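You operate a simulated robot arm through the tools that you are given. There is no shell and no other tool.

Carry out the task below with a simulated robot arm. There is one attempt and no reset: what you move stays moved.

TASK
Put things in order on the top of the grey bench. At the end: the white air filter from the top of the grey bench stands on top of the short white film roll; the teal clip stands where the white air filter stood; the yellow thread cone stands where the red wiping pad stood; the red wiping pad stands where the teal clip stood; whatever was shut is shut again. Leave all else as you found it, and nothing knocked over.

It is judged by the outcome, as a careful person would: the job done as asked, and still so three seconds after it is handed in. It fails if anything else is knocked over, pushed out of place, dropped, spilled or broken.

THE ROBOT
A 7-joint arm with a two-finger gripper, fixed in place. Base frame: the origin is at the foot of the arm, x ahead of it, y to its left, z up; the work surface is at about z = 0. Units: cm, degrees, N and s.
With the tool pointing down near the work surface it reaches from about 16 to 38 cm from the base axis. Its first joint turns from -72.0 to 72.0 degrees. Payload 0.6 kg.
The tool frame sits at the grasp point between the pads (the TCP): z along the fingers, y along the line on which they close. The tips reach 2.2 cm beyond it. The gripper opens to 9.2 cm; its body begins 6.5 cm behind the TCP.
Orientation is told as [roll, pitch, yaw] about the base's x, y, z axes, in that order, counted from this pose: with the fingers straight down and closing along the base's y, the tool's x points along the base's -x, its y along +y and its z along -z.

THE INTERFACE
- The arm moves only by the tool move_arm. Its argument "targets" is a list of rows, each a list of 3 entries, a list of its own where there are three numbers: the shift along the tool's x, y, z in cm, then the turn, a rotation vector about the tool's x, y, z in degrees, then the finger opening in cm, from 0 to 9.2. In form: [[[dx, dy, dz], [rx, ry, rz], grip], ...]. A call has 1 to 20 rows; each row shifts and turns the commanded pose from where the row before left it, along the tool's axes as they then stand. Rows are played at 5 a second. More than 5 cm and 8.6 degrees between two rows, or a gripper value outside its range, and nothing of the call is played. Where a pose cannot be reached the arm comes as near as it can. A force on the tool above 40 N (or 10 N above the force at the start of the call, whichever is more), or a blocked arm, ends the call early, and 0.2 s more pass. The fingers move at their own pace (about 5.99 cm/s each) and stop on an object; they squeeze with about 26 N. The grip force told is the motor's: it shows also when the fingers shut on nothing. Time passes only in rows, and 0.2 s behind the last, so rows that do not move let the fingers close. The reply holds the time, the measured pose of the TCP, the force on the tool along the base axes, the opening and the grip force, in the units named above and with some noise, with the torque about the TCP (base axes, N m) and any sound that the robot's microphone picked up.
- Cameras (640 x 400 px; columns grow to the right, rows downward): "scene" is fixed at [5.04, -27.02, 39.99]; the picture's right is [0.81, -0.58, 0.00], its down [-0.36, -0.51, -0.78] and it looks along [0.45, 0.64, -0.62] (base axes); focal length 214 px, centre (320, 200). "wrist" rides on the gripper at [7.1, 1.9, -10.2] in the tool frame; the picture's right is [-0.26, 0.97, 0.00], its down [-0.75, -0.20, -0.63] and it looks along [-0.60, -0.16, 0.78] (tool axes); focal length 280 px, centre (320, 200). There is no depth. A picture from a camera that has moved, and an enlarged one, comes with that camera's place and axes in the base frame and with its lens.
- snapshot(camera): a new picture of that camera. No time passes.
- zoom(camera, box): a new picture of the part [left, top, right, bottom] of that camera's present view, enlarged. No time passes.
- job_done(): hands the job in; it is judged then, once.

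Places have to be worked out from the pictures, the camera data and where the tool is seen. Open the gripper and draw the arm clear of the work before you hand the job in, unless the task says otherwise.

The tools are called after "Request:" by a JSON object that holds its "op" and its "data". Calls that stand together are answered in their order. move_arm: Moves the arm, as the interface text tells. Its arguments: {"type":"object","properties":{"targets":{"type":"array","items":{"type":"array"}}},"required":["targets"]} The other tools are called the same way: snapshot (camera) takes a picture; zoom (camera, box) takes an enlarged picture of a part of a camera's view; job_done () hands the job in.

At the start:

```text
time_s: 0.0
position: [23.65, -7.62, 27.27]
ee_rot: [-0.1, 0.0, 0.0]
force: [-1.1, -0.6, -0.3]
ft_torque: [0.0, 0.02, 0.02]
opening: 9.21
grip_force: 0.1
```

scene: 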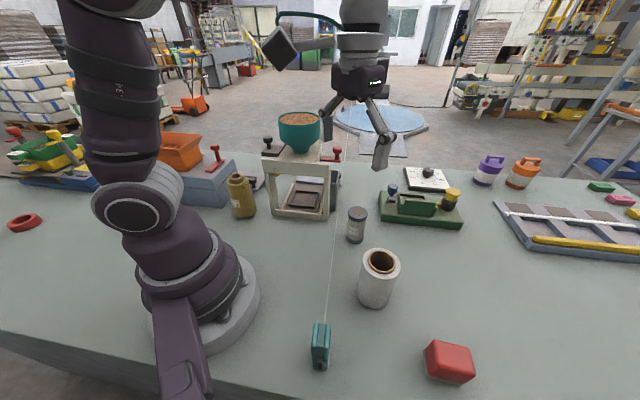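
wrist: 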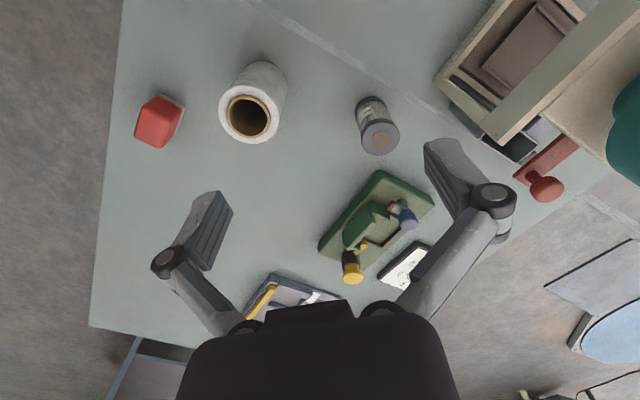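

I'll begin by looking closely at the scene to identify the objects.

Request:
{"op": "zoom", "data": {"camera": "scene", "box": [220, 100, 480, 260]}}

Request:
{"op": "zoom", "data": {"camera": "scene", "box": [280, 220, 520, 400]}}

Request:
{"op": "zoom", "data": {"camera": "scene", "box": [440, 130, 640, 270]}}

Request:
{"op": "zoom", "data": {"camera": "scene", "box": [0, 100, 280, 260]}}

Request:
{"op": "zoom", "data": {"camera": "wrist", "box": [100, 40, 440, 310]}}

```text
2.46 times, centred on (350, 180) of scene
camera zoom: at [5.04, -27.02, 39.99], right [0.81, -0.58, 0.0], down [-0.36, -0.51, -0.78], along [0.45, 0.64, -0.62], focal length 528 px, centre (246, 249)
```

zoom: 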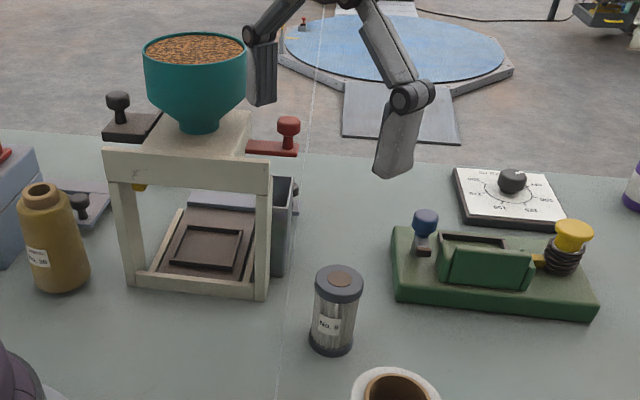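

```text
2.22 times, centred on (400, 310) of scene
camera zoom: at [5.04, -27.02, 39.99], right [0.81, -0.58, 0.0], down [-0.36, -0.51, -0.78], along [0.45, 0.64, -0.62], focal length 477 px, centre (142, -44)
```

zoom: 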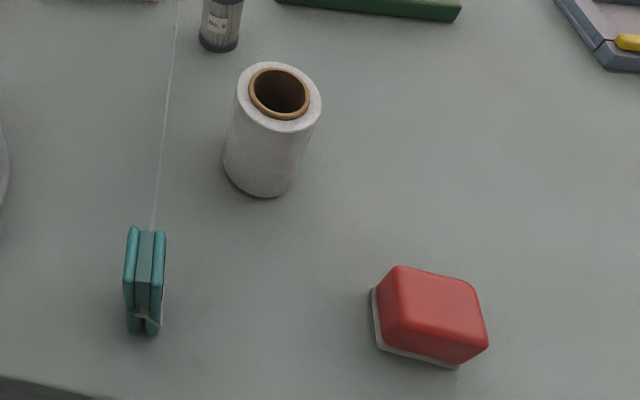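

```text
2.86 times, centred on (540, 200) of scene
camera zoom: at [5.04, -27.02, 39.99], right [0.81, -0.58, 0.0], down [-0.36, -0.51, -0.78], along [0.45, 0.64, -0.62], focal length 613 px, centre (-309, 200)
```

zoom: 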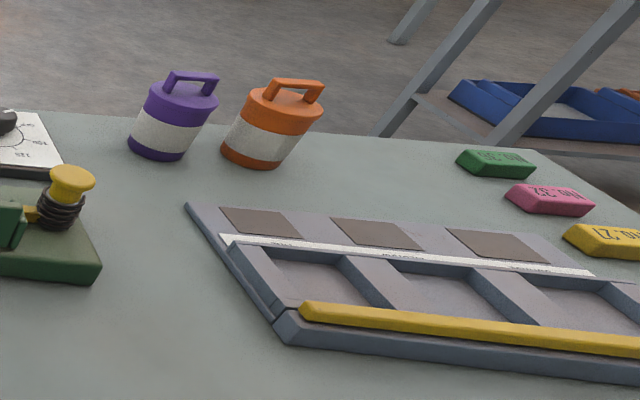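

```text
2.29 times, centred on (140, 180) of scene
camera zoom: at [5.04, -27.02, 39.99], right [0.81, -0.58, 0.0], down [-0.36, -0.51, -0.78], along [0.45, 0.64, -0.62], focal length 490 px, centre (731, 246)
```

zoom: 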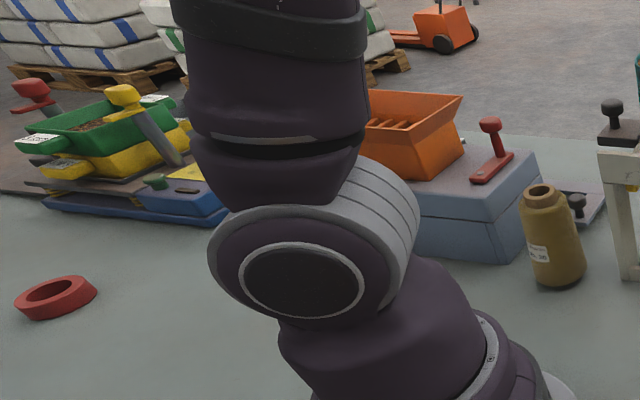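

```text
1.48 times, centred on (270, 175) of wrist
camera zoom: at [16.58, -5.73, 37.5], right [0.26, 0.97, 0.0], down [0.75, -0.2, 0.63], along [0.6, -0.16, -0.78], focal length 415 px, centre (394, 237)
```

zoom: 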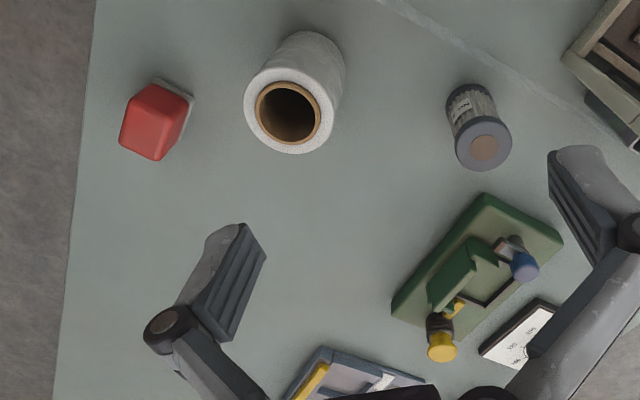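

Looking more closely at individual objects and the thin line visible near the clip.

Request:
{"op": "zoom", "data": {"camera": "scene", "box": [290, 280, 370, 380]}}

Request:
{"op": "zoom", "data": {"camera": "scene", "box": [290, 100, 390, 250]}}

Request:
{"op": "zoom", "data": {"camera": "scene", "box": [220, 160, 300, 225]}}

Request:
{"op": "zoom", "data": {"camera": "wrist", "box": [230, 0, 450, 150]}}

Request:
{"op": "zoom", "data": {"camera": "scene", "box": [260, 0, 460, 180]}}

```text
4.00 times, centred on (330, 330) of scene
camera zoom: at [5.04, -27.02, 39.99], right [0.81, -0.58, 0.0], down [-0.36, -0.51, -0.78], along [0.45, 0.64, -0.62], focal length 858 px, centre (280, -320)
```

zoom: 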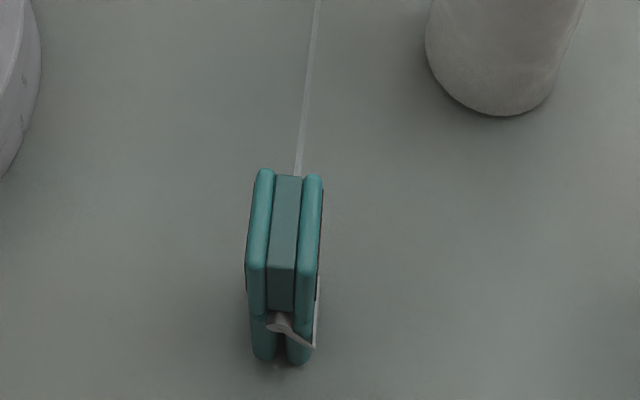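

```text
2.67 times, centred on (340, 175) of scene
camera zoom: at [5.04, -27.02, 39.99], right [0.81, -0.58, 0.0], down [-0.36, -0.51, -0.78], along [0.45, 0.64, -0.62], focal length 572 px, centre (267, 267)
```

zoom: 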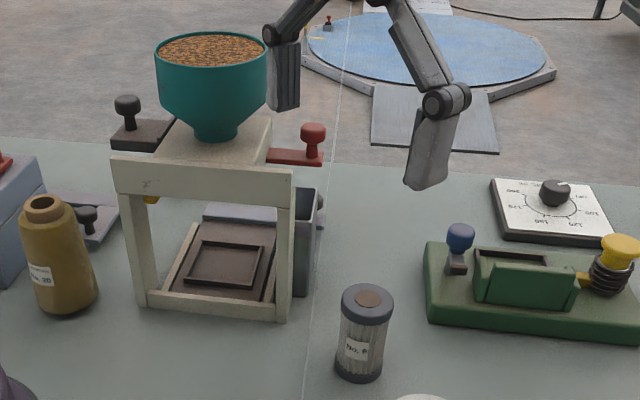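

```text
6.15 times, centred on (260, 192) of scene
camera zoom: at [5.04, -27.02, 39.99], right [0.81, -0.58, 0.0], down [-0.36, -0.51, -0.78], along [0.45, 0.64, -0.62], focal length 1320 px, centre (689, 246)
```

zoom: 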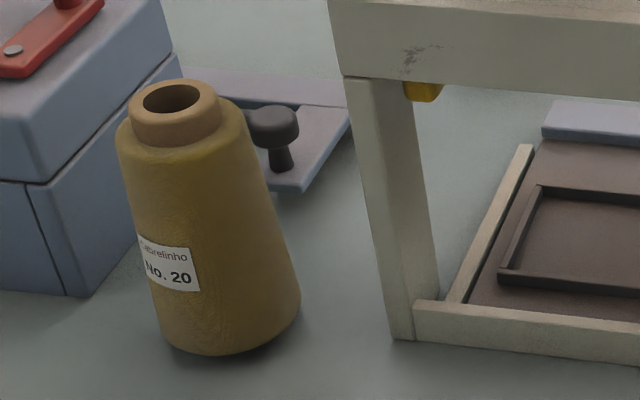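

```text
2.67 times, centred on (340, 75) of wrist
camera zoom: at [16.58, -5.73, 37.5], right [0.26, 0.97, 0.0], down [0.75, -0.2, 0.63], along [0.6, -0.16, -0.78], focal length 748 px, centre (267, 533)
```

zoom: 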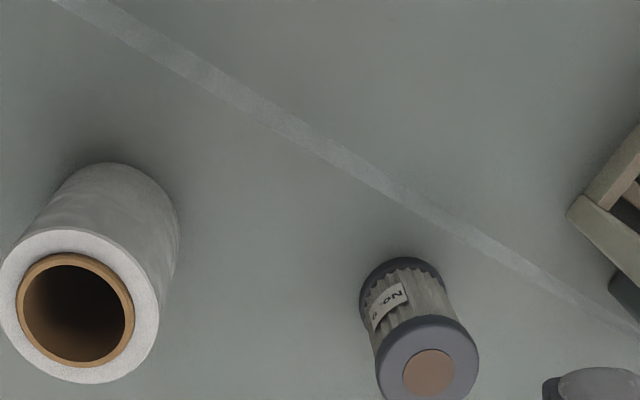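

```text
2.22 times, centred on (360, 90) of scene
camera zoom: at [5.04, -27.02, 39.99], right [0.81, -0.58, 0.0], down [-0.36, -0.51, -0.78], along [0.45, 0.64, -0.62], focal length 477 px, centre (231, 444)
```

zoom: 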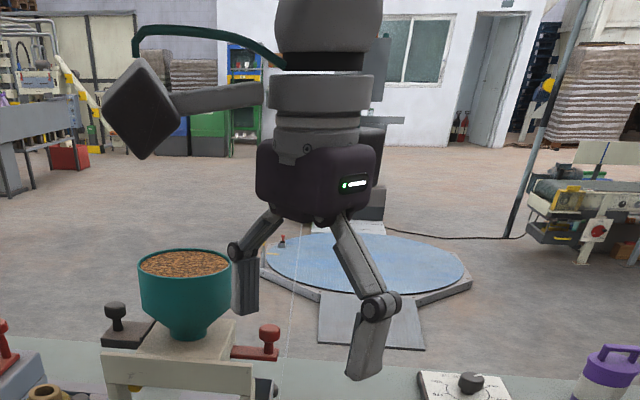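

The thin line needs understanding before moving; I zoom in along it to see whether it runs on the bench or through the air.

Request:
{"op": "zoom", "data": {"camera": "scene", "box": [320, 80, 380, 130]}}

Request:
{"op": "zoom", "data": {"camera": "scene", "box": [310, 130, 370, 180]}}

Request:
{"op": "zoom", "data": {"camera": "scene", "box": [300, 180, 380, 240]}}

Request:
{"op": "zoom", "data": {"camera": "wrist", "box": [420, 60, 640, 250]}}

```text
8.00 times, centred on (350, 105) of scene
camera zoom: at [5.04, -27.02, 39.99], right [0.81, -0.58, 0.0], down [-0.36, -0.51, -0.78], along [0.45, 0.64, -0.62], focal length 1716 px, centre (80, 960)
```

zoom: 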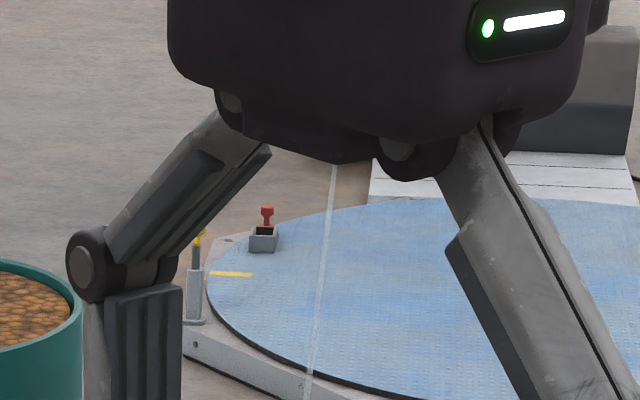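

```text
8.00 times, centred on (340, 155) of scene
camera zoom: at [5.04, -27.02, 39.99], right [0.81, -0.58, 0.0], down [-0.36, -0.51, -0.78], along [0.45, 0.64, -0.62], focal length 1716 px, centre (160, 560)
```

zoom: 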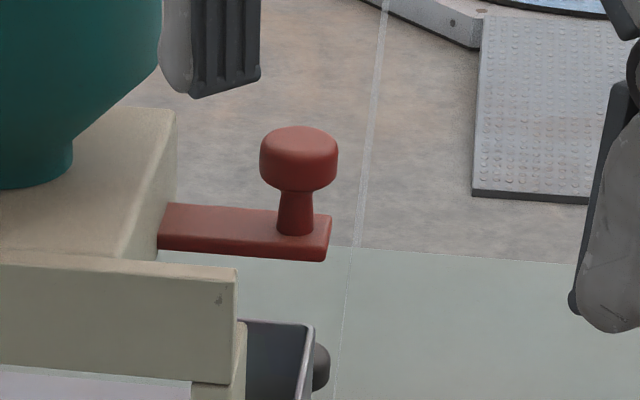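

```text
6.67 times, centred on (340, 210) of scene
camera zoom: at [5.04, -27.02, 39.99], right [0.81, -0.58, 0.0], down [-0.36, -0.51, -0.78], along [0.45, 0.64, -0.62], focal length 1430 px, centre (187, 133)
```

zoom: 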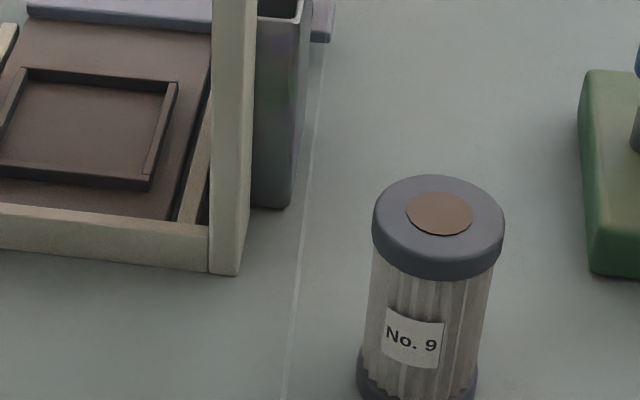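

```text
2.11 times, centred on (530, 155) of wrist
camera zoom: at [16.58, -5.73, 37.5], right [0.26, 0.97, 0.0], down [0.75, -0.2, 0.63], along [0.6, -0.16, -0.78], focal length 590 px, centre (-122, 295)
```

zoom: 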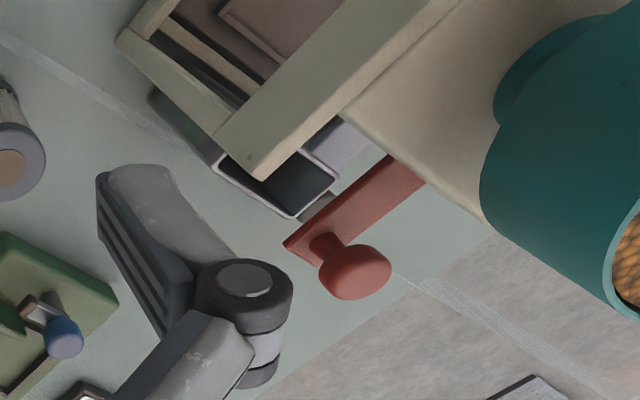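

The line seems just a faint mark running across bench and floor; I'll check it from another angle. First I move the arm (high up, clear of everything) toward the clip side and turn the wrist to get a better view of the clip, pad and roll.

Request:
{"op": "move_arm", "data": {"targets": [[[2.4, -2.1, 0], [0, 0, 0], 9.2], [[2.4, -2.1, 0], [0, 0, 0], 9.2], [[2.4, -2.1, 0], [0, 0, 0], 9.2], [[2.4, -2.1, 0], [0, 0, 0], 9.2], [[0, 0, 0], [0, 0, 8], 9.2], [[0, 0, 0], [0, 0, 8], 9.2], [[0, 0, 0], [0, 0, 8], 9.2], [[0, 0, 0], [0, 0, 8], 9.2], [[0, 0, 0], [0, 0, 8], 9.2], [[0, 0, 0], [0, 0, 0], 9.2]]}}

Request:
{"op": "snapshot", "data": {"camera": "wrist"}}

Request:
{"op": "snapshot", "data": {"camera": "scene"}}

```text
time_s: 2.2
position: [14.09, -15.97, 27.32]
ee_rot: [0.0, 0.0, -40.1]
force: [0.2, 1.0, 0.1]
ft_torque: [0.0, 0.0, 0.01]
opening: 9.22
grip_force: 0.1
```

```text
taken
camera wrist: at [9.87, -10.03, 37.49], right [0.82, 0.57, 0.0], down [0.45, -0.64, 0.62], along [0.36, -0.51, -0.78], focal length 280 px, centre (320, 200)
```

wrist: 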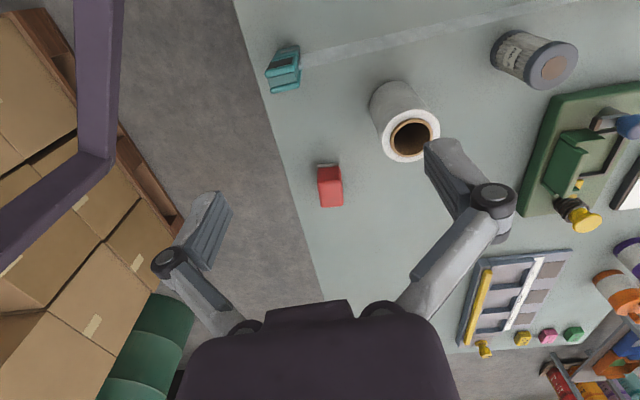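

```text
taken
```

scene: 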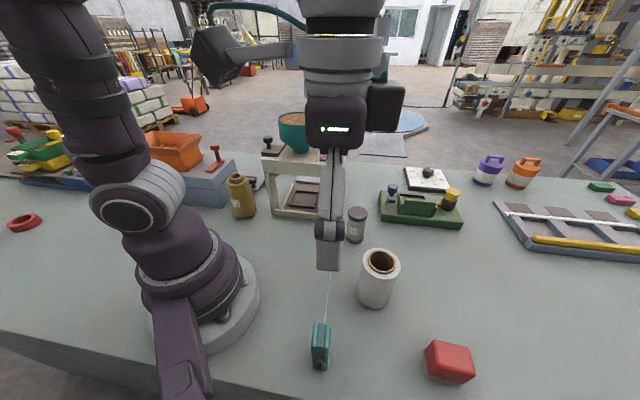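

The line starts at the clip in this view too; zooming in on it and the other objects from this angle.

Request:
{"op": "zoom", "data": {"camera": "wrist", "box": [240, 0, 400, 120]}}

Request:
{"op": "zoom", "data": {"camera": "wrist", "box": [400, 0, 640, 150]}}

Request:
{"op": "zoom", "data": {"camera": "wrist", "box": [280, 70, 480, 220]}}

Request:
{"op": "zoom", "data": {"camera": "scene", "box": [290, 220, 400, 380]}}

```text
3.33 times, centred on (320, 60) of wrist
camera zoom: at [9.87, -10.03, 37.49], right [0.82, 0.57, 0.0], down [0.45, -0.64, 0.62], along [0.36, -0.51, -0.78], focal length 935 px, centre (320, 667)
```

zoom: 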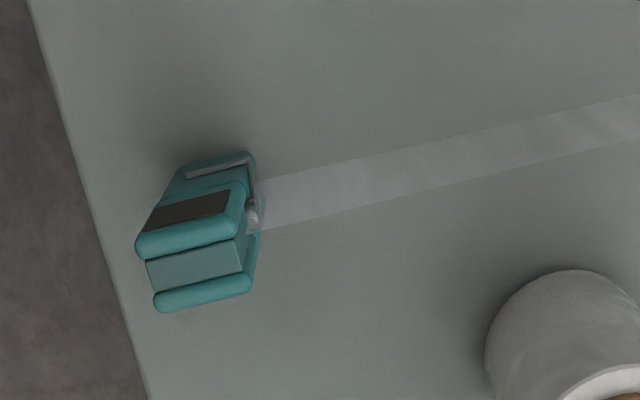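

```text
2.67 times, centred on (520, 75) of wrist
camera zoom: at [9.87, -10.03, 37.49], right [0.82, 0.57, 0.0], down [0.45, -0.64, 0.62], along [0.36, -0.51, -0.78], focal length 748 px, centre (-213, 533)
```

zoom: 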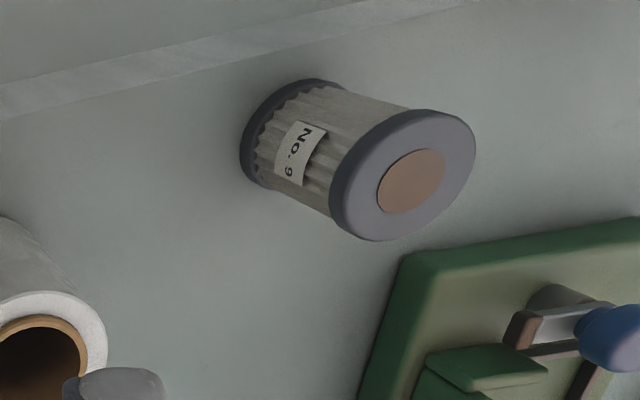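

```text
2.67 times, centred on (380, 145) of wrist
camera zoom: at [9.87, -10.03, 37.49], right [0.82, 0.57, 0.0], down [0.45, -0.64, 0.62], along [0.36, -0.51, -0.78], focal length 748 px, centre (160, 347)
```

zoom: 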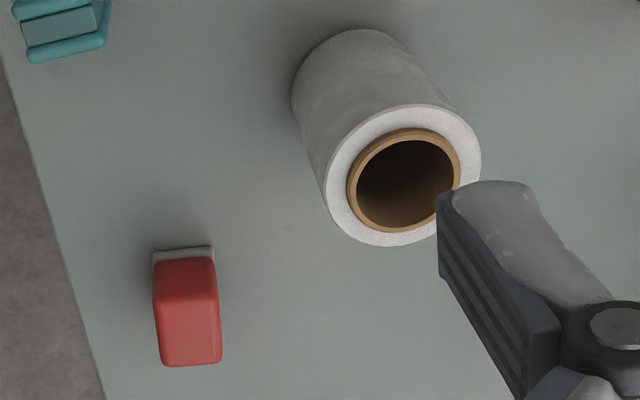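

```text
2.50 times, centred on (345, 300) of scene
camera zoom: at [5.04, -27.02, 39.99], right [0.81, -0.58, 0.0], down [-0.36, -0.51, -0.78], along [0.45, 0.64, -0.62], focal length 536 px, centre (258, -50)
```

zoom: 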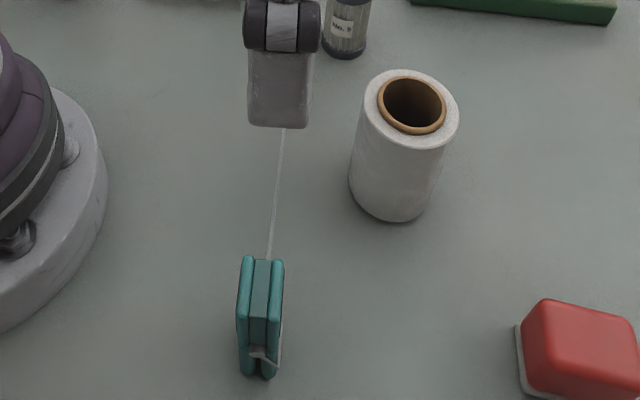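

Triangulating: filter top centre ≈ (31.9, -3.0, 8.9), Ø≈4.4; roll top centre ≈ (25.0, -15.2, 10.7), OD≈6; the faint strip is a narrow vertical ribbon at z≈4 issuing from the clip. I move over the filter with the fingers closing parallel to that ribbon, staying high.

Request:
{"op": "move_arm", "data": {"targets": [[[0, 0, 0], [0, 0, 3.4], 9.2], [[-0.5, 2.7, 1.0], [0, 0, 0], 9.2], [[-0.5, 2.7, 1.0], [0, 0, 0], 9.2], [[-0.5, 2.7, 1.0], [0, 0, 0], 9.2], [[-0.5, 2.7, 1.0], [0, 0, 0], 9.2], [[-0.5, 2.7, 1.0], [0, 0, 0], 9.2], [[-0.5, 2.7, 1.0], [0, 0, 0], 9.2], [[-0.5, 2.7, 1.0], [0, 0, 0], 9.2], [[-0.5, 2.7, 1.0], [0, 0, 0], 9.2], [[0, 0, 0], [0, 0, 0], 9.2]]}}

Request:
{"op": "snapshot", "data": {"camera": "wrist"}}

Request:
{"op": "snapshot", "data": {"camera": "scene"}}

```text
time_s: 4.4
position: [31.87, -2.95, 19.41]
ee_rot: [0.0, 0.1, -43.4]
force: [-0.3, 0.4, -0.2]
ft_torque: [0.02, 0.02, -0.01]
opening: 9.22
grip_force: 0.0
```

```text
taken
camera wrist: at [27.98, 3.29, 29.54], right [0.85, 0.52, 0.0], down [0.41, -0.67, 0.62], along [0.33, -0.53, -0.78], focal length 280 px, centre (320, 200)
```

wrist: 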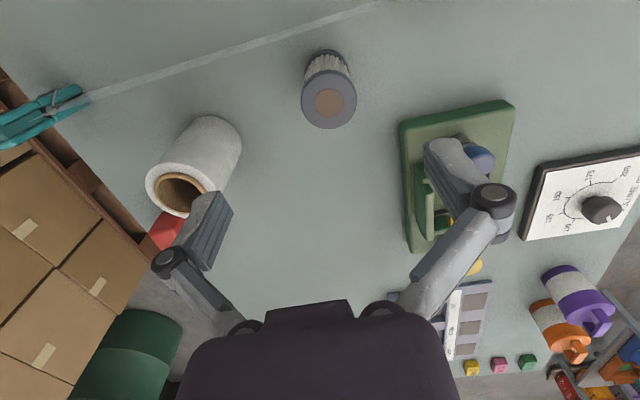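

```text
taken
```

scene: 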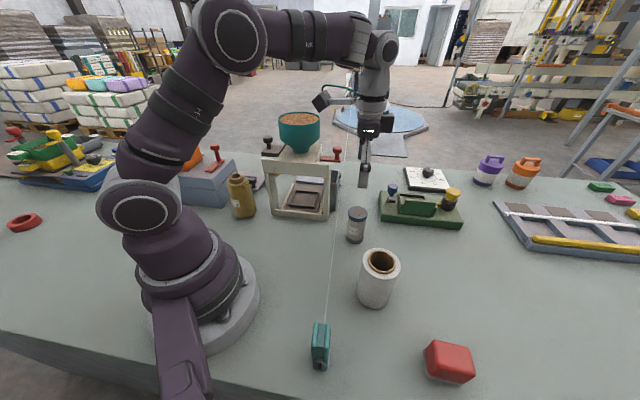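

The filter is nearly below the TCP. Zooming to refine its centre.

Request:
{"op": "zoom", "data": {"camera": "wrist", "box": [280, 30, 380, 150]}}

Request:
{"op": "zoom", "data": {"camera": "wrist", "box": [120, 90, 270, 240]}}

Request:
{"op": "zoom", "data": {"camera": "wrist", "box": [0, 60, 140, 160]}}

```text
3.33 times, centred on (330, 90) of wrist
camera zoom: at [27.98, 3.29, 29.54], right [0.85, 0.52, 0.0], down [0.41, -0.67, 0.62], along [0.33, -0.53, -0.78], focal length 935 px, centre (287, 567)
```

zoom: 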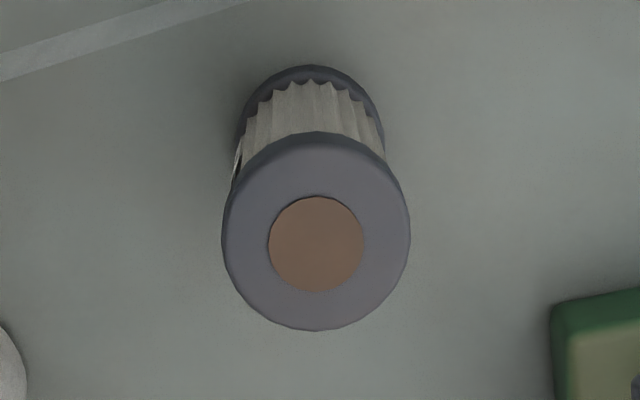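

```text
2.67 times, centred on (195, 165) of wrist
camera zoom: at [27.98, 3.29, 29.54], right [0.85, 0.52, 0.0], down [0.41, -0.67, 0.62], along [0.33, -0.53, -0.78], focal length 748 px, centre (653, 293)
```

zoom: 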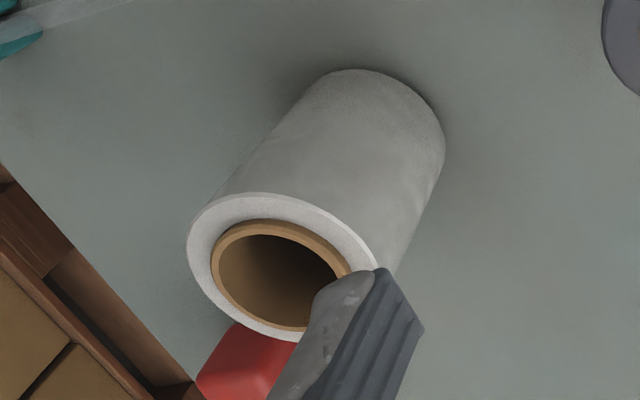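

```text
4.00 times, centred on (70, 110) of wrist
camera zoom: at [27.98, 3.29, 29.54], right [0.85, 0.52, 0.0], down [0.41, -0.67, 0.62], along [0.33, -0.53, -0.78], focal length 1122 px, centre (1320, 560)
```

zoom: 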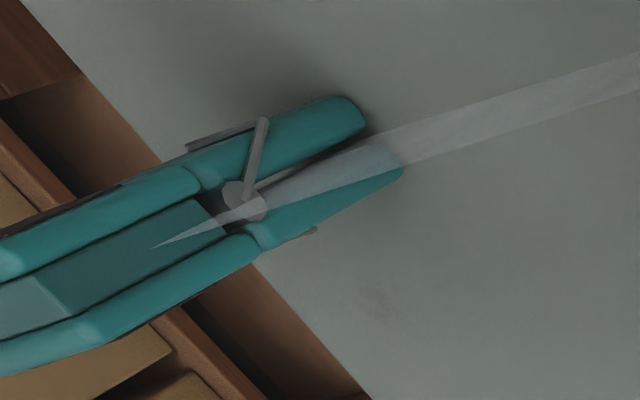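

The "ribbon" ends in a long sliver triangle on the clip, i.e. just a rendering quirk of the clip. Refined filter position ≈ (32.5, -2.8), height ≈ 8; roll ≈ (25.4, -15.4), top z≈10. I align and descend around the filter.

Request:
{"op": "move_arm", "data": {"targets": [[[-0.35, 0.54, 0], [0, 0, 0], 9.2], [[0, 0, 2.5], [0, 0, 0], 9.2], [[0, 0, 2.5], [0, 0, 0], 9.2], [[0, 0, 2.5], [0, 0, 0], 9.2], [[0, 0, 2.0], [0, 0, 0], 9.2], [[0, 0, 0], [0, 0, 0], 9.2]]}}

Request:
{"op": "snapshot", "data": {"camera": "wrist"}}

Request:
{"op": "zoom", "data": {"camera": "scene", "box": [260, 120, 480, 320]}}

```text
time_s: 5.8
position: [32.46, -2.77, 9.74]
ee_rot: [0.0, 0.0, -43.5]
force: [0.2, 0.5, -0.2]
ft_torque: [-0.01, -0.05, -0.01]
opening: 9.23
grip_force: 0.1
```

```text
taken
camera wrist: at [28.56, 3.33, 19.97], right [0.85, 0.52, 0.0], down [0.41, -0.67, 0.62], along [0.33, -0.53, -0.78], focal length 280 px, centre (320, 200)
```

wrist: 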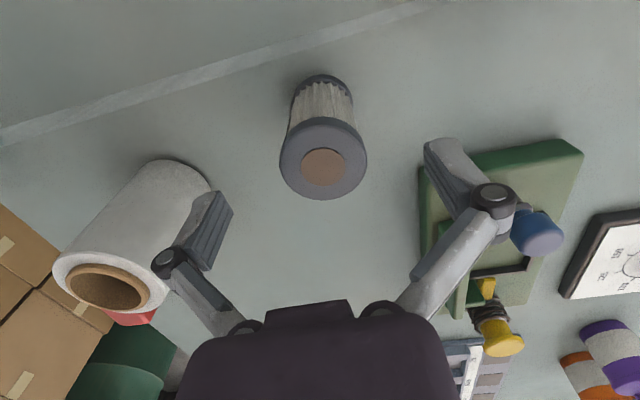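

```text
2.00 times, centred on (370, 220) of scene
camera zoom: at [5.04, -27.02, 39.99], right [0.81, -0.58, 0.0], down [-0.36, -0.51, -0.78], along [0.45, 0.64, -0.62], focal length 429 px, centre (220, 160)
```

zoom: 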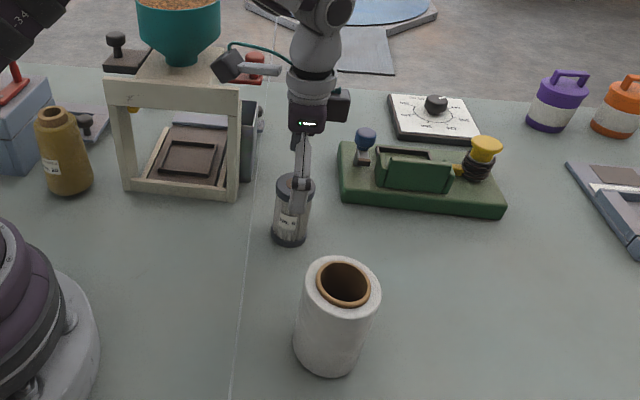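

Filter is centred between the fingers and surroundings are clear. Descending to z≈4.8 and closing.

Request:
{"op": "move_arm", "data": {"targets": [[[0, 0, 1.7], [0, 0, 0], 9.2], [[0, 0, 1.7], [0, 0, 0], 9.2], [[0, 0, 1.5], [0, 0, 0], 9.2], [[0, 0, 0], [0, 0, 0], 9.2], [[0, 0, 0], [0, 0, 0], 6], [[0, 0, 0], [0, 0, 0], 4.0], [[0, 0, 0], [0, 0, 0], 3.0], [[0, 0, 0], [0, 0, 0], 3.0], [[0, 0, 0], [0, 0, 0], 3.0]]}}

Request:
{"op": "snapshot", "data": {"camera": "wrist"}}

Request:
{"op": "zoom", "data": {"camera": "scene", "box": [260, 120, 480, 320]}}

```text
time_s: 7.8
position: [32.45, -2.88, 4.86]
ee_rot: [-0.1, 0.0, -43.4]
force: [0.0, 0.2, 5.0]
ft_torque: [0.03, 0.02, -0.03]
opening: 3.97
grip_force: 26.1
```

```text
taken
camera wrist: at [28.65, 3.33, 15.1], right [0.85, 0.52, 0.0], down [0.41, -0.67, 0.63], along [0.33, -0.53, -0.78], focal length 280 px, centre (320, 200)
```

wrist: 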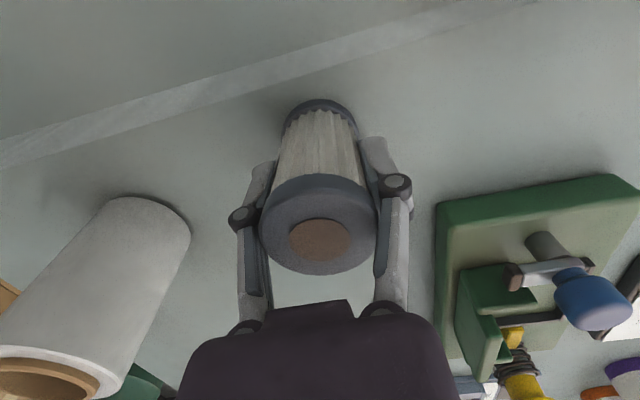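

```text
2.00 times, centred on (370, 220) of scene
camera zoom: at [5.04, -27.02, 39.99], right [0.81, -0.58, 0.0], down [-0.36, -0.51, -0.78], along [0.45, 0.64, -0.62], focal length 429 px, centre (220, 160)
```

zoom: 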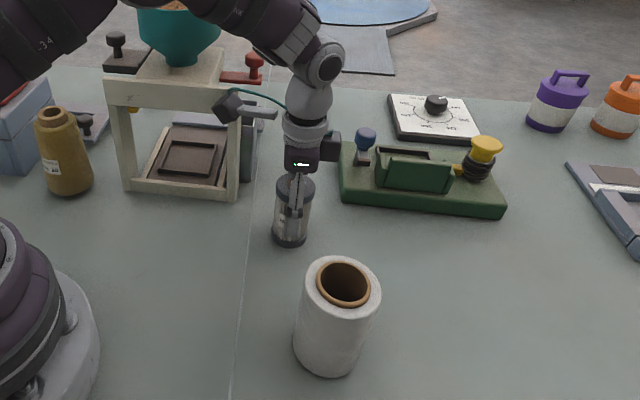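

Gripped (opening 3.97, 26 N). Lifting straight up to z≈18 and checking.

Request:
{"op": "move_arm", "data": {"targets": [[[0, 0, -1.0], [0, 0, 0], 3.0], [[0, 0, -2.0], [0, 0, 0], 3.0], [[0, 0, -2.0], [0, 0, 0], 3.0], [[0, 0, -2.0], [0, 0, 0], 3.0], [[0, 0, -2.0], [0, 0, 0], 3.0], [[0, 0, -2.0], [0, 0, 0], 3.0], [[0, 0, -2.0], [0, 0, 0], 3.0], [[0, 0, -1.0], [0, 0, 0], 3.0], [[0, 0, 0], [0, 0, 0], 3.0]]}}

Request:
{"op": "snapshot", "data": {"camera": "wrist"}}

Request:
{"op": "snapshot", "data": {"camera": "scene"}}

```text
time_s: 9.8
position: [32.5, -2.95, 19.03]
ee_rot: [0.0, 0.0, -43.3]
force: [0.3, -0.6, -1.2]
ft_torque: [-0.01, -0.02, 0.0]
opening: 3.97
grip_force: 25.3
```

```text
taken
camera wrist: at [28.62, 3.33, 29.18], right [0.85, 0.52, 0.0], down [0.41, -0.67, 0.63], along [0.33, -0.53, -0.78], focal length 280 px, centre (320, 200)
```

wrist: 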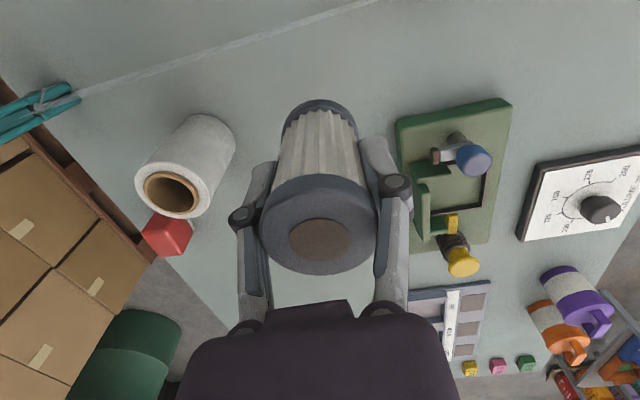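

```text
taken
```

scene: 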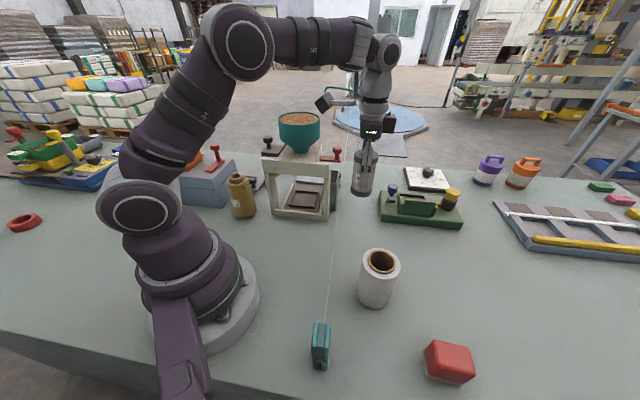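

Filter is held upright (its base ≈ 14 cm up). Zooming on the roll's rim to refine its position.

Request:
{"op": "zoom", "data": {"camera": "wrist", "box": [120, 100, 260, 230]}}

Request:
{"op": "zoom", "data": {"camera": "scene", "box": [340, 235, 420, 315]}}

```text
3.08 times, centred on (190, 165) of wrist
camera zoom: at [28.62, 3.33, 29.18], right [0.85, 0.52, 0.0], down [0.41, -0.67, 0.63], along [0.33, -0.53, -0.78], focal length 863 px, centre (720, 308)
```

zoom: 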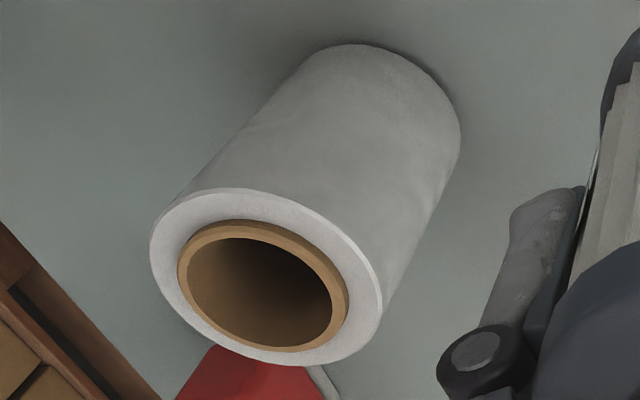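

```text
5.00 times, centred on (380, 275) of scene
camera zoom: at [5.04, -27.02, 39.99], right [0.81, -0.58, 0.0], down [-0.36, -0.51, -0.78], along [0.45, 0.64, -0.62], focal length 1072 px, centre (20, -175)
```

zoom: 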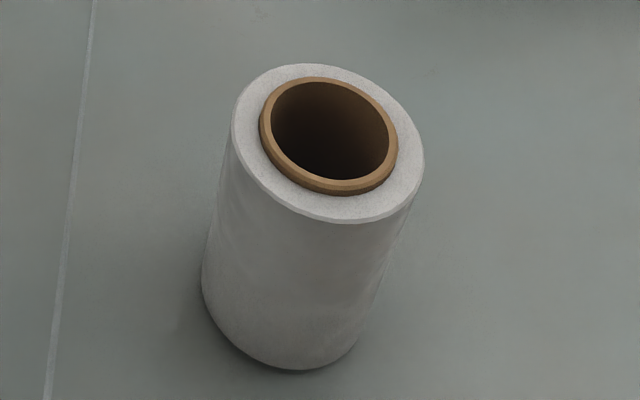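

Core rim of the roll: centre ≈ (25.47, -15.5), top z≈10.35 (core sticks slightly above the film). Moving the filter horizontally above it.

Request:
{"op": "move_arm", "data": {"targets": [[[-0.502, -1.993, 0], [0, 0, 0], 3.0], [[-0.502, -1.993, 0], [0, 0, 0], 3.0], [[-0.502, -1.993, 0], [0, 0, 0], 3.0], [[-0.502, -1.993, 0], [0, 0, 0], 3.0], [[-0.502, -1.993, 0], [0, 0, 0], 3.0], [[-0.502, -1.993, 0], [0, 0, 0], 3.0], [[-0.502, -1.993, 0], [0, 0, 0], 3.0], [[0, 0, 0], [0, 0, 0], 3.0], [[0, 0, 0], [0, 0, 0], 3.0]]}}

Request:
{"op": "snapshot", "data": {"camera": "wrist"}}

Request:
{"op": "zoom", "data": {"camera": "scene", "box": [320, 160, 440, 320]}}

```text
time_s: 11.8
position: [25.5, -15.41, 18.87]
ee_rot: [0.1, 0.0, -43.3]
force: [-0.6, 1.0, 0.2]
ft_torque: [-0.01, -0.04, 0.03]
opening: 3.96
grip_force: 26.1
```

```text
taken
camera wrist: at [21.64, -9.17, 29.14], right [0.85, 0.52, 0.0], down [0.41, -0.67, 0.62], along [0.33, -0.53, -0.78], focal length 280 px, centre (320, 200)
```

wrist: 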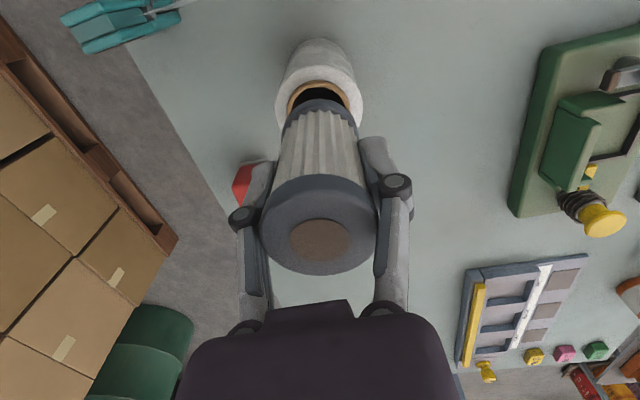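

```text
2.50 times, centred on (380, 240) of scene
camera zoom: at [5.04, -27.02, 39.99], right [0.81, -0.58, 0.0], down [-0.36, -0.51, -0.78], along [0.45, 0.64, -0.62], focal length 536 px, centre (170, 100)
```

zoom: 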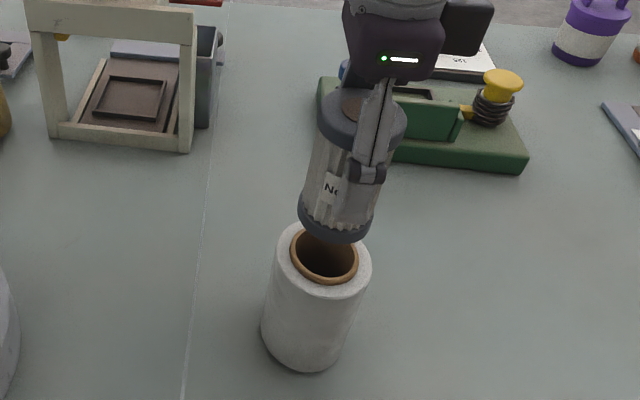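

Filter hovers above the roll. Zooming to check alignment precisely.

Request:
{"op": "zoom", "data": {"camera": "scene", "box": [350, 190, 430, 270]}}

Request:
{"op": "zoom", "data": {"camera": "wrist", "box": [260, 30, 380, 150]}}

```text
5.00 times, centred on (390, 230) of scene
camera zoom: at [5.04, -27.02, 39.99], right [0.81, -0.58, 0.0], down [-0.36, -0.51, -0.78], along [0.45, 0.64, -0.62], focal length 1072 px, centre (-30, 50)
```

zoom: 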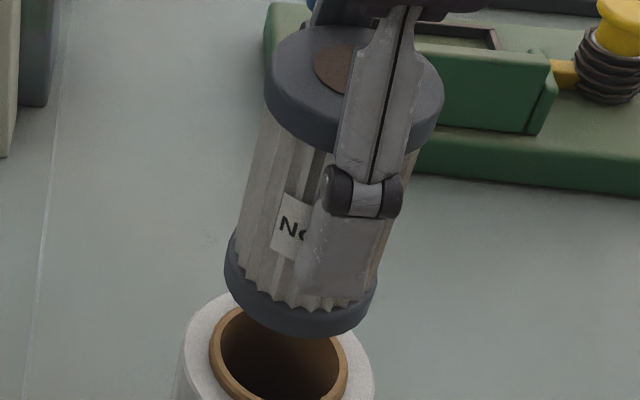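

```text
3.33 times, centred on (320, 90) of wrist
camera zoom: at [21.64, -9.17, 29.14], right [0.85, 0.52, 0.0], down [0.41, -0.67, 0.62], along [0.33, -0.53, -0.78], focal length 935 px, centre (320, 567)
```

zoom: 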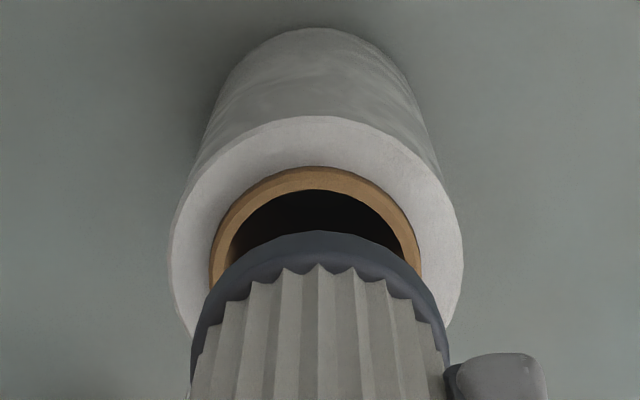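

Alignment is within ~0.15 cm; I apply a tiny correction and lower most of the way.

Request:
{"op": "move_arm", "data": {"targets": [[[0, -0.14, 0], [0, 0, 0], 3.0], [[0, 0, 1.0], [0, 0, 0], 3.0], [[0, 0, 1.0], [0, 0, 0], 3.0], [[0, 0, 0.6], [0, 0, 0], 3.0], [[0, 0, 0], [0, 0, 0], 3.0], [[0, 0, 0], [0, 0, 0], 3.0]]}}

Request:
{"op": "zoom", "data": {"camera": "scene", "box": [340, 200, 420, 310]}}

Request:
{"op": "zoom", "data": {"camera": "wrist", "box": [260, 30, 380, 150]}}

```text
time_s: 13.2
position: [25.29, -15.35, 16.16]
ee_rot: [0.0, 0.0, -43.5]
force: [0.0, 0.0, -0.5]
ft_torque: [0.02, -0.01, -0.01]
opening: 3.95
grip_force: 26.4
```

```text
3.64 times, centred on (380, 255) of scene
camera zoom: at [5.04, -27.02, 39.99], right [0.81, -0.58, 0.0], down [-0.36, -0.51, -0.78], along [0.45, 0.64, -0.62], focal length 780 px, centre (102, 0)
```

zoom: 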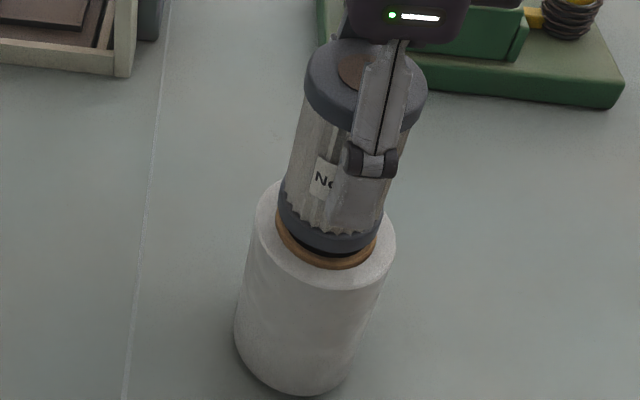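

```text
3.33 times, centred on (320, 90) of wrist
camera zoom: at [21.5, -9.3, 26.49], right [0.85, 0.52, 0.0], down [0.41, -0.67, 0.62], along [0.33, -0.53, -0.78], focal length 935 px, centre (320, 567)
```

zoom: 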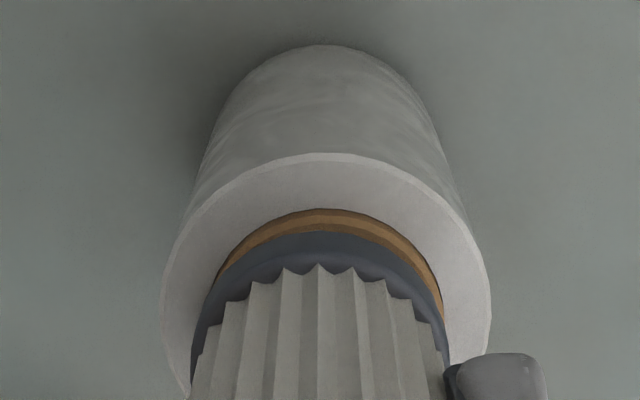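

Slight overcorrection sideways; I nudge back 0.09 and lower in small steps watching the force.

Request:
{"op": "move_arm", "data": {"targets": [[[0, 0.09, 0], [0, 0, 0], 3.0], [[0, 0, 0.2], [0, 0, 0], 3.0], [[0, 0, 0.2], [0, 0, 0], 3.0], [[0, 0, 0], [0, 0, 0], 3.0], [[0, 0, 0], [0, 0, 0], 3.0]]}}

Request:
{"op": "zoom", "data": {"camera": "scene", "box": [340, 200, 420, 310]}}

Request:
{"op": "zoom", "data": {"camera": "wrist", "box": [260, 30, 380, 150]}}

```text
time_s: 14.4
position: [25.45, -15.48, 15.9]
ee_rot: [0.1, 0.1, -43.4]
force: [0.5, -0.4, -0.5]
ft_torque: [-0.02, 0.02, -0.02]
opening: 3.94
grip_force: 26.3
```

```text
3.64 times, centred on (380, 255) of scene
camera zoom: at [5.04, -27.02, 39.99], right [0.81, -0.58, 0.0], down [-0.36, -0.51, -0.78], along [0.45, 0.64, -0.62], focal length 780 px, centre (102, 0)
```

zoom: 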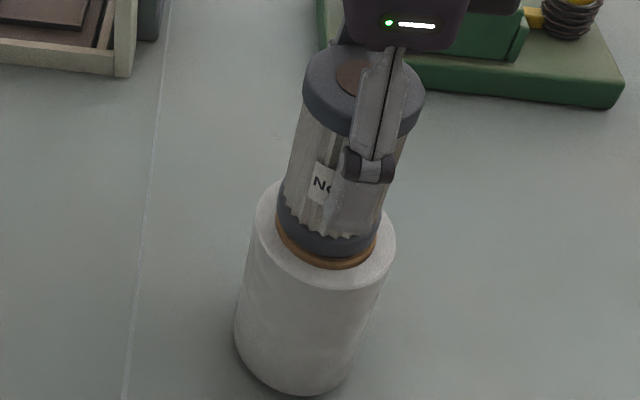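

```text
3.33 times, centred on (320, 90) of wrist
camera zoom: at [21.56, -9.24, 26.11], right [0.85, 0.52, 0.0], down [0.41, -0.67, 0.63], along [0.33, -0.53, -0.78], focal length 935 px, centre (320, 567)
```

zoom: 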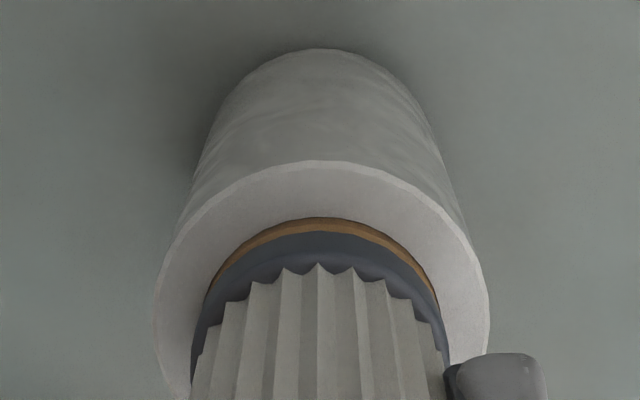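

Well aligned now. Continuing in 0.1 cm steps until contact.

Request:
{"op": "move_arm", "data": {"targets": [[[0, 0, 0.1], [0, 0, 0], 3.0], [[0, 0, 0.1], [0, 0, 0], 3.0], [[0, 0, 0], [0, 0, 0], 3.0]]}}

Request:
{"op": "zoom", "data": {"camera": "scene", "box": [350, 230, 410, 290]}}

```text
time_s: 15.2
position: [25.39, -15.39, 15.69]
ee_rot: [0.0, -0.1, -43.3]
force: [-0.5, -0.1, 0.0]
ft_torque: [0.01, 0.01, -0.01]
opening: 3.94
grip_force: 26.4
```

```text
6.67 times, centred on (380, 260) of scene
camera zoom: at [5.04, -27.02, 39.99], right [0.81, -0.58, 0.0], down [-0.36, -0.51, -0.78], along [0.45, 0.64, -0.62], focal length 1430 px, centre (-80, -200)
```

zoom: 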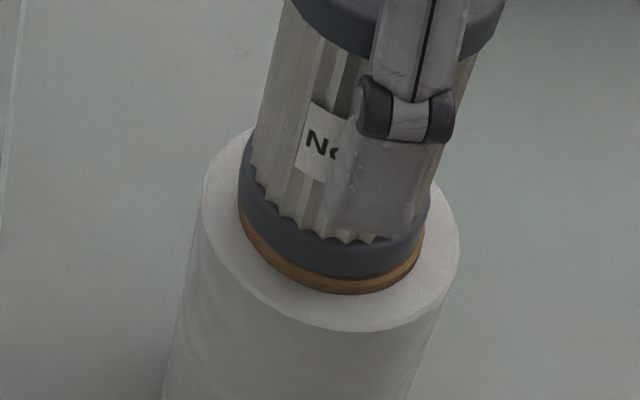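

No contact force yet; a few more 0.1 cm steps.

Request:
{"op": "move_arm", "data": {"targets": [[[0, 0, 0.1], [0, 0, 0], 3.0], [[0, 0, 0.1], [0, 0, 0], 3.0], [[0, 0, 0], [0, 0, 0], 3.0]]}}

Request:
{"op": "zoom", "data": {"camera": "scene", "box": [350, 230, 410, 290]}}

```text
time_s: 16.0
position: [25.4, -15.52, 15.52]
ee_rot: [-0.1, 0.0, -43.3]
force: [-0.1, -1.1, -0.8]
ft_torque: [-0.03, -0.02, 0.03]
opening: 3.95
grip_force: 25.8
```

```text
6.67 times, centred on (380, 260) of scene
camera zoom: at [5.04, -27.02, 39.99], right [0.81, -0.58, 0.0], down [-0.36, -0.51, -0.78], along [0.45, 0.64, -0.62], focal length 1430 px, centre (-80, -200)
```

zoom: 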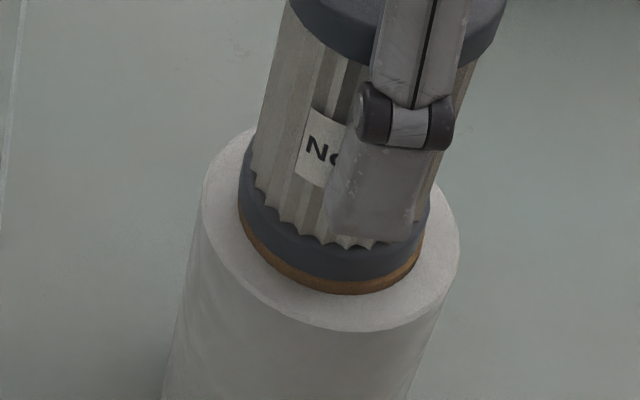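

Still no contact; continuing.

Request:
{"op": "move_arm", "data": {"targets": [[[0, 0, 0.1], [0, 0, 0], 3.0], [[0, 0, 0], [0, 0, 0], 3.0]]}}

Request:
{"op": "move_arm", "data": {"targets": [[[0, 0, 0.1], [0, 0, 0], 3.0], [[0, 0, 0], [0, 0, 0], 3.0]]}}

Request:
{"op": "zoom", "data": {"camera": "scene", "box": [350, 230, 410, 290]}}

```text
time_s: 16.6
position: [25.31, -15.41, 15.38]
ee_rot: [-0.1, 0.0, -43.3]
force: [0.1, -0.5, -0.3]
ft_torque: [-0.02, 0.0, 0.04]
opening: 3.94
grip_force: 26.0
```

```text
time_s: 17.2
position: [25.51, -15.52, 15.35]
ee_rot: [-0.1, -0.1, -43.4]
force: [-2.4, -0.3, 16.9]
ft_torque: [0.09, 0.1, -0.04]
opening: 3.97
grip_force: 25.7
```

```text
6.67 times, centred on (380, 260) of scene
camera zoom: at [5.04, -27.01, 39.99], right [0.81, -0.58, 0.0], down [-0.36, -0.51, -0.78], along [0.45, 0.64, -0.62], focal length 1430 px, centre (-80, -200)
```

zoom: 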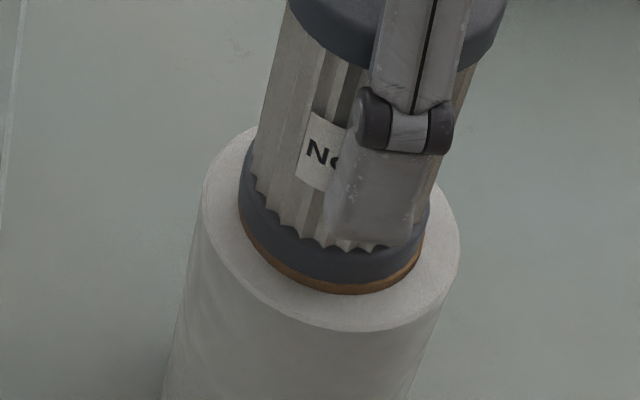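

Contact at 17 N. Back off slightly to relieve the press, then open the fingers slowly.

Request:
{"op": "move_arm", "data": {"targets": [[[0, 0, -0.07], [0, 0, 0], 3.0], [[0, 0, 0], [0, 0, 0], 3.0], [[0, 0, 0], [0, 0, 0], 4.2], [[0, 0, 0], [0, 0, 0], 4.8], [[0, 0, 0], [0, 0, 0], 5.6], [[0, 0, 0], [0, 0, 0], 6.6], [[0, 0, 0], [0, 0, 0], 7.6], [[0, 0, 0], [0, 0, 0], 8.4], [[0, 0, 0], [0, 0, 0], 8.4]]}}

Request:
{"op": "snapshot", "data": {"camera": "wrist"}}

Request:
{"op": "zoom", "data": {"camera": "scene", "box": [330, 180, 430, 310]}}

```text
time_s: 19.2
position: [25.43, -15.49, 15.38]
ee_rot: [0.0, 0.1, -43.4]
force: [-0.2, 0.5, -0.3]
ft_torque: [-0.02, 0.02, 0.01]
opening: 8.38
grip_force: 0.0
```

```text
taken
camera wrist: at [21.58, -9.27, 25.58], right [0.85, 0.52, 0.0], down [0.41, -0.67, 0.63], along [0.33, -0.53, -0.78], focal length 280 px, centre (320, 200)
```

wrist: 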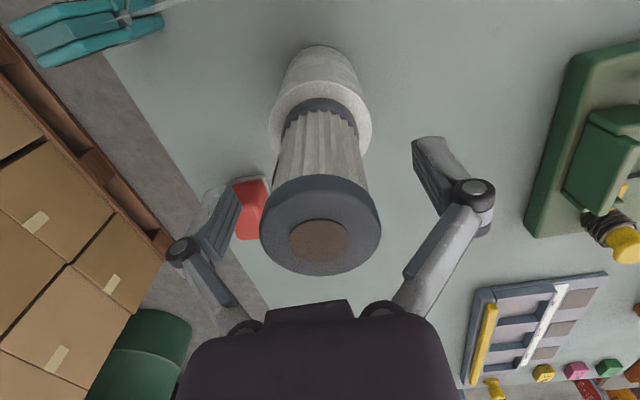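

```text
3.08 times, centred on (380, 245) of scene
camera zoom: at [5.04, -27.02, 39.99], right [0.81, -0.58, 0.0], down [-0.36, -0.51, -0.78], along [0.45, 0.64, -0.62], focal length 660 px, centre (135, 62)
```

zoom: 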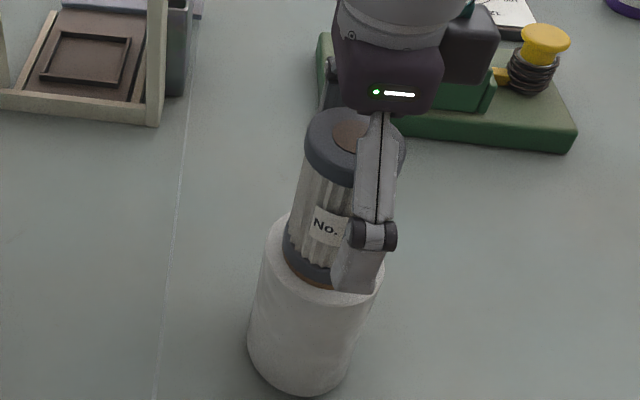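

The filter stands free on the roll. Raising straight up out of the way.

Request:
{"op": "move_arm", "data": {"targets": [[[0, 0, -1.0], [0, 0, 0], 8.6], [[0, 0, -2.0], [0, 0, 0], 8.8], [[0, 0, -2.5], [0, 0, 0], 9.2], [[0, 0, -2.5], [0, 0, 0], 9.2], [[0, 0, -2.5], [0, 0, 0], 9.2], [[0, 0, -1.5], [0, 0, 0], 9.2], [[0, 0, 0], [0, 0, 0], 9.2]]}}

Request:
{"op": "snapshot", "data": {"camera": "wrist"}}

Request:
{"op": "zoom", "data": {"camera": "scene", "box": [280, 180, 480, 390]}}

```text
time_s: 20.8
position: [25.44, -15.5, 27.52]
ee_rot: [0.0, 0.0, -43.4]
force: [-0.2, -1.0, 0.1]
ft_torque: [0.0, 0.0, 0.05]
opening: 9.17
grip_force: 0.2
```

```text
taken
camera wrist: at [21.58, -9.22, 37.66], right [0.85, 0.52, 0.0], down [0.41, -0.67, 0.63], along [0.33, -0.53, -0.78], focal length 280 px, centre (320, 200)
```

wrist: 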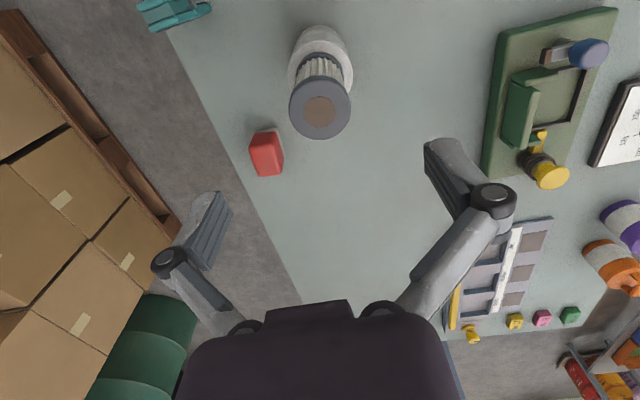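

```text
1.90 times, centred on (380, 285) of scene
camera zoom: at [5.04, -27.02, 39.99], right [0.81, -0.58, 0.0], down [-0.36, -0.51, -0.78], along [0.45, 0.64, -0.62], focal length 408 px, centre (206, 38)
```

zoom: 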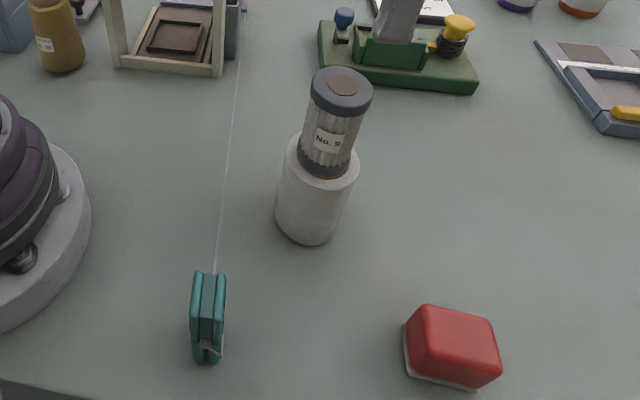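

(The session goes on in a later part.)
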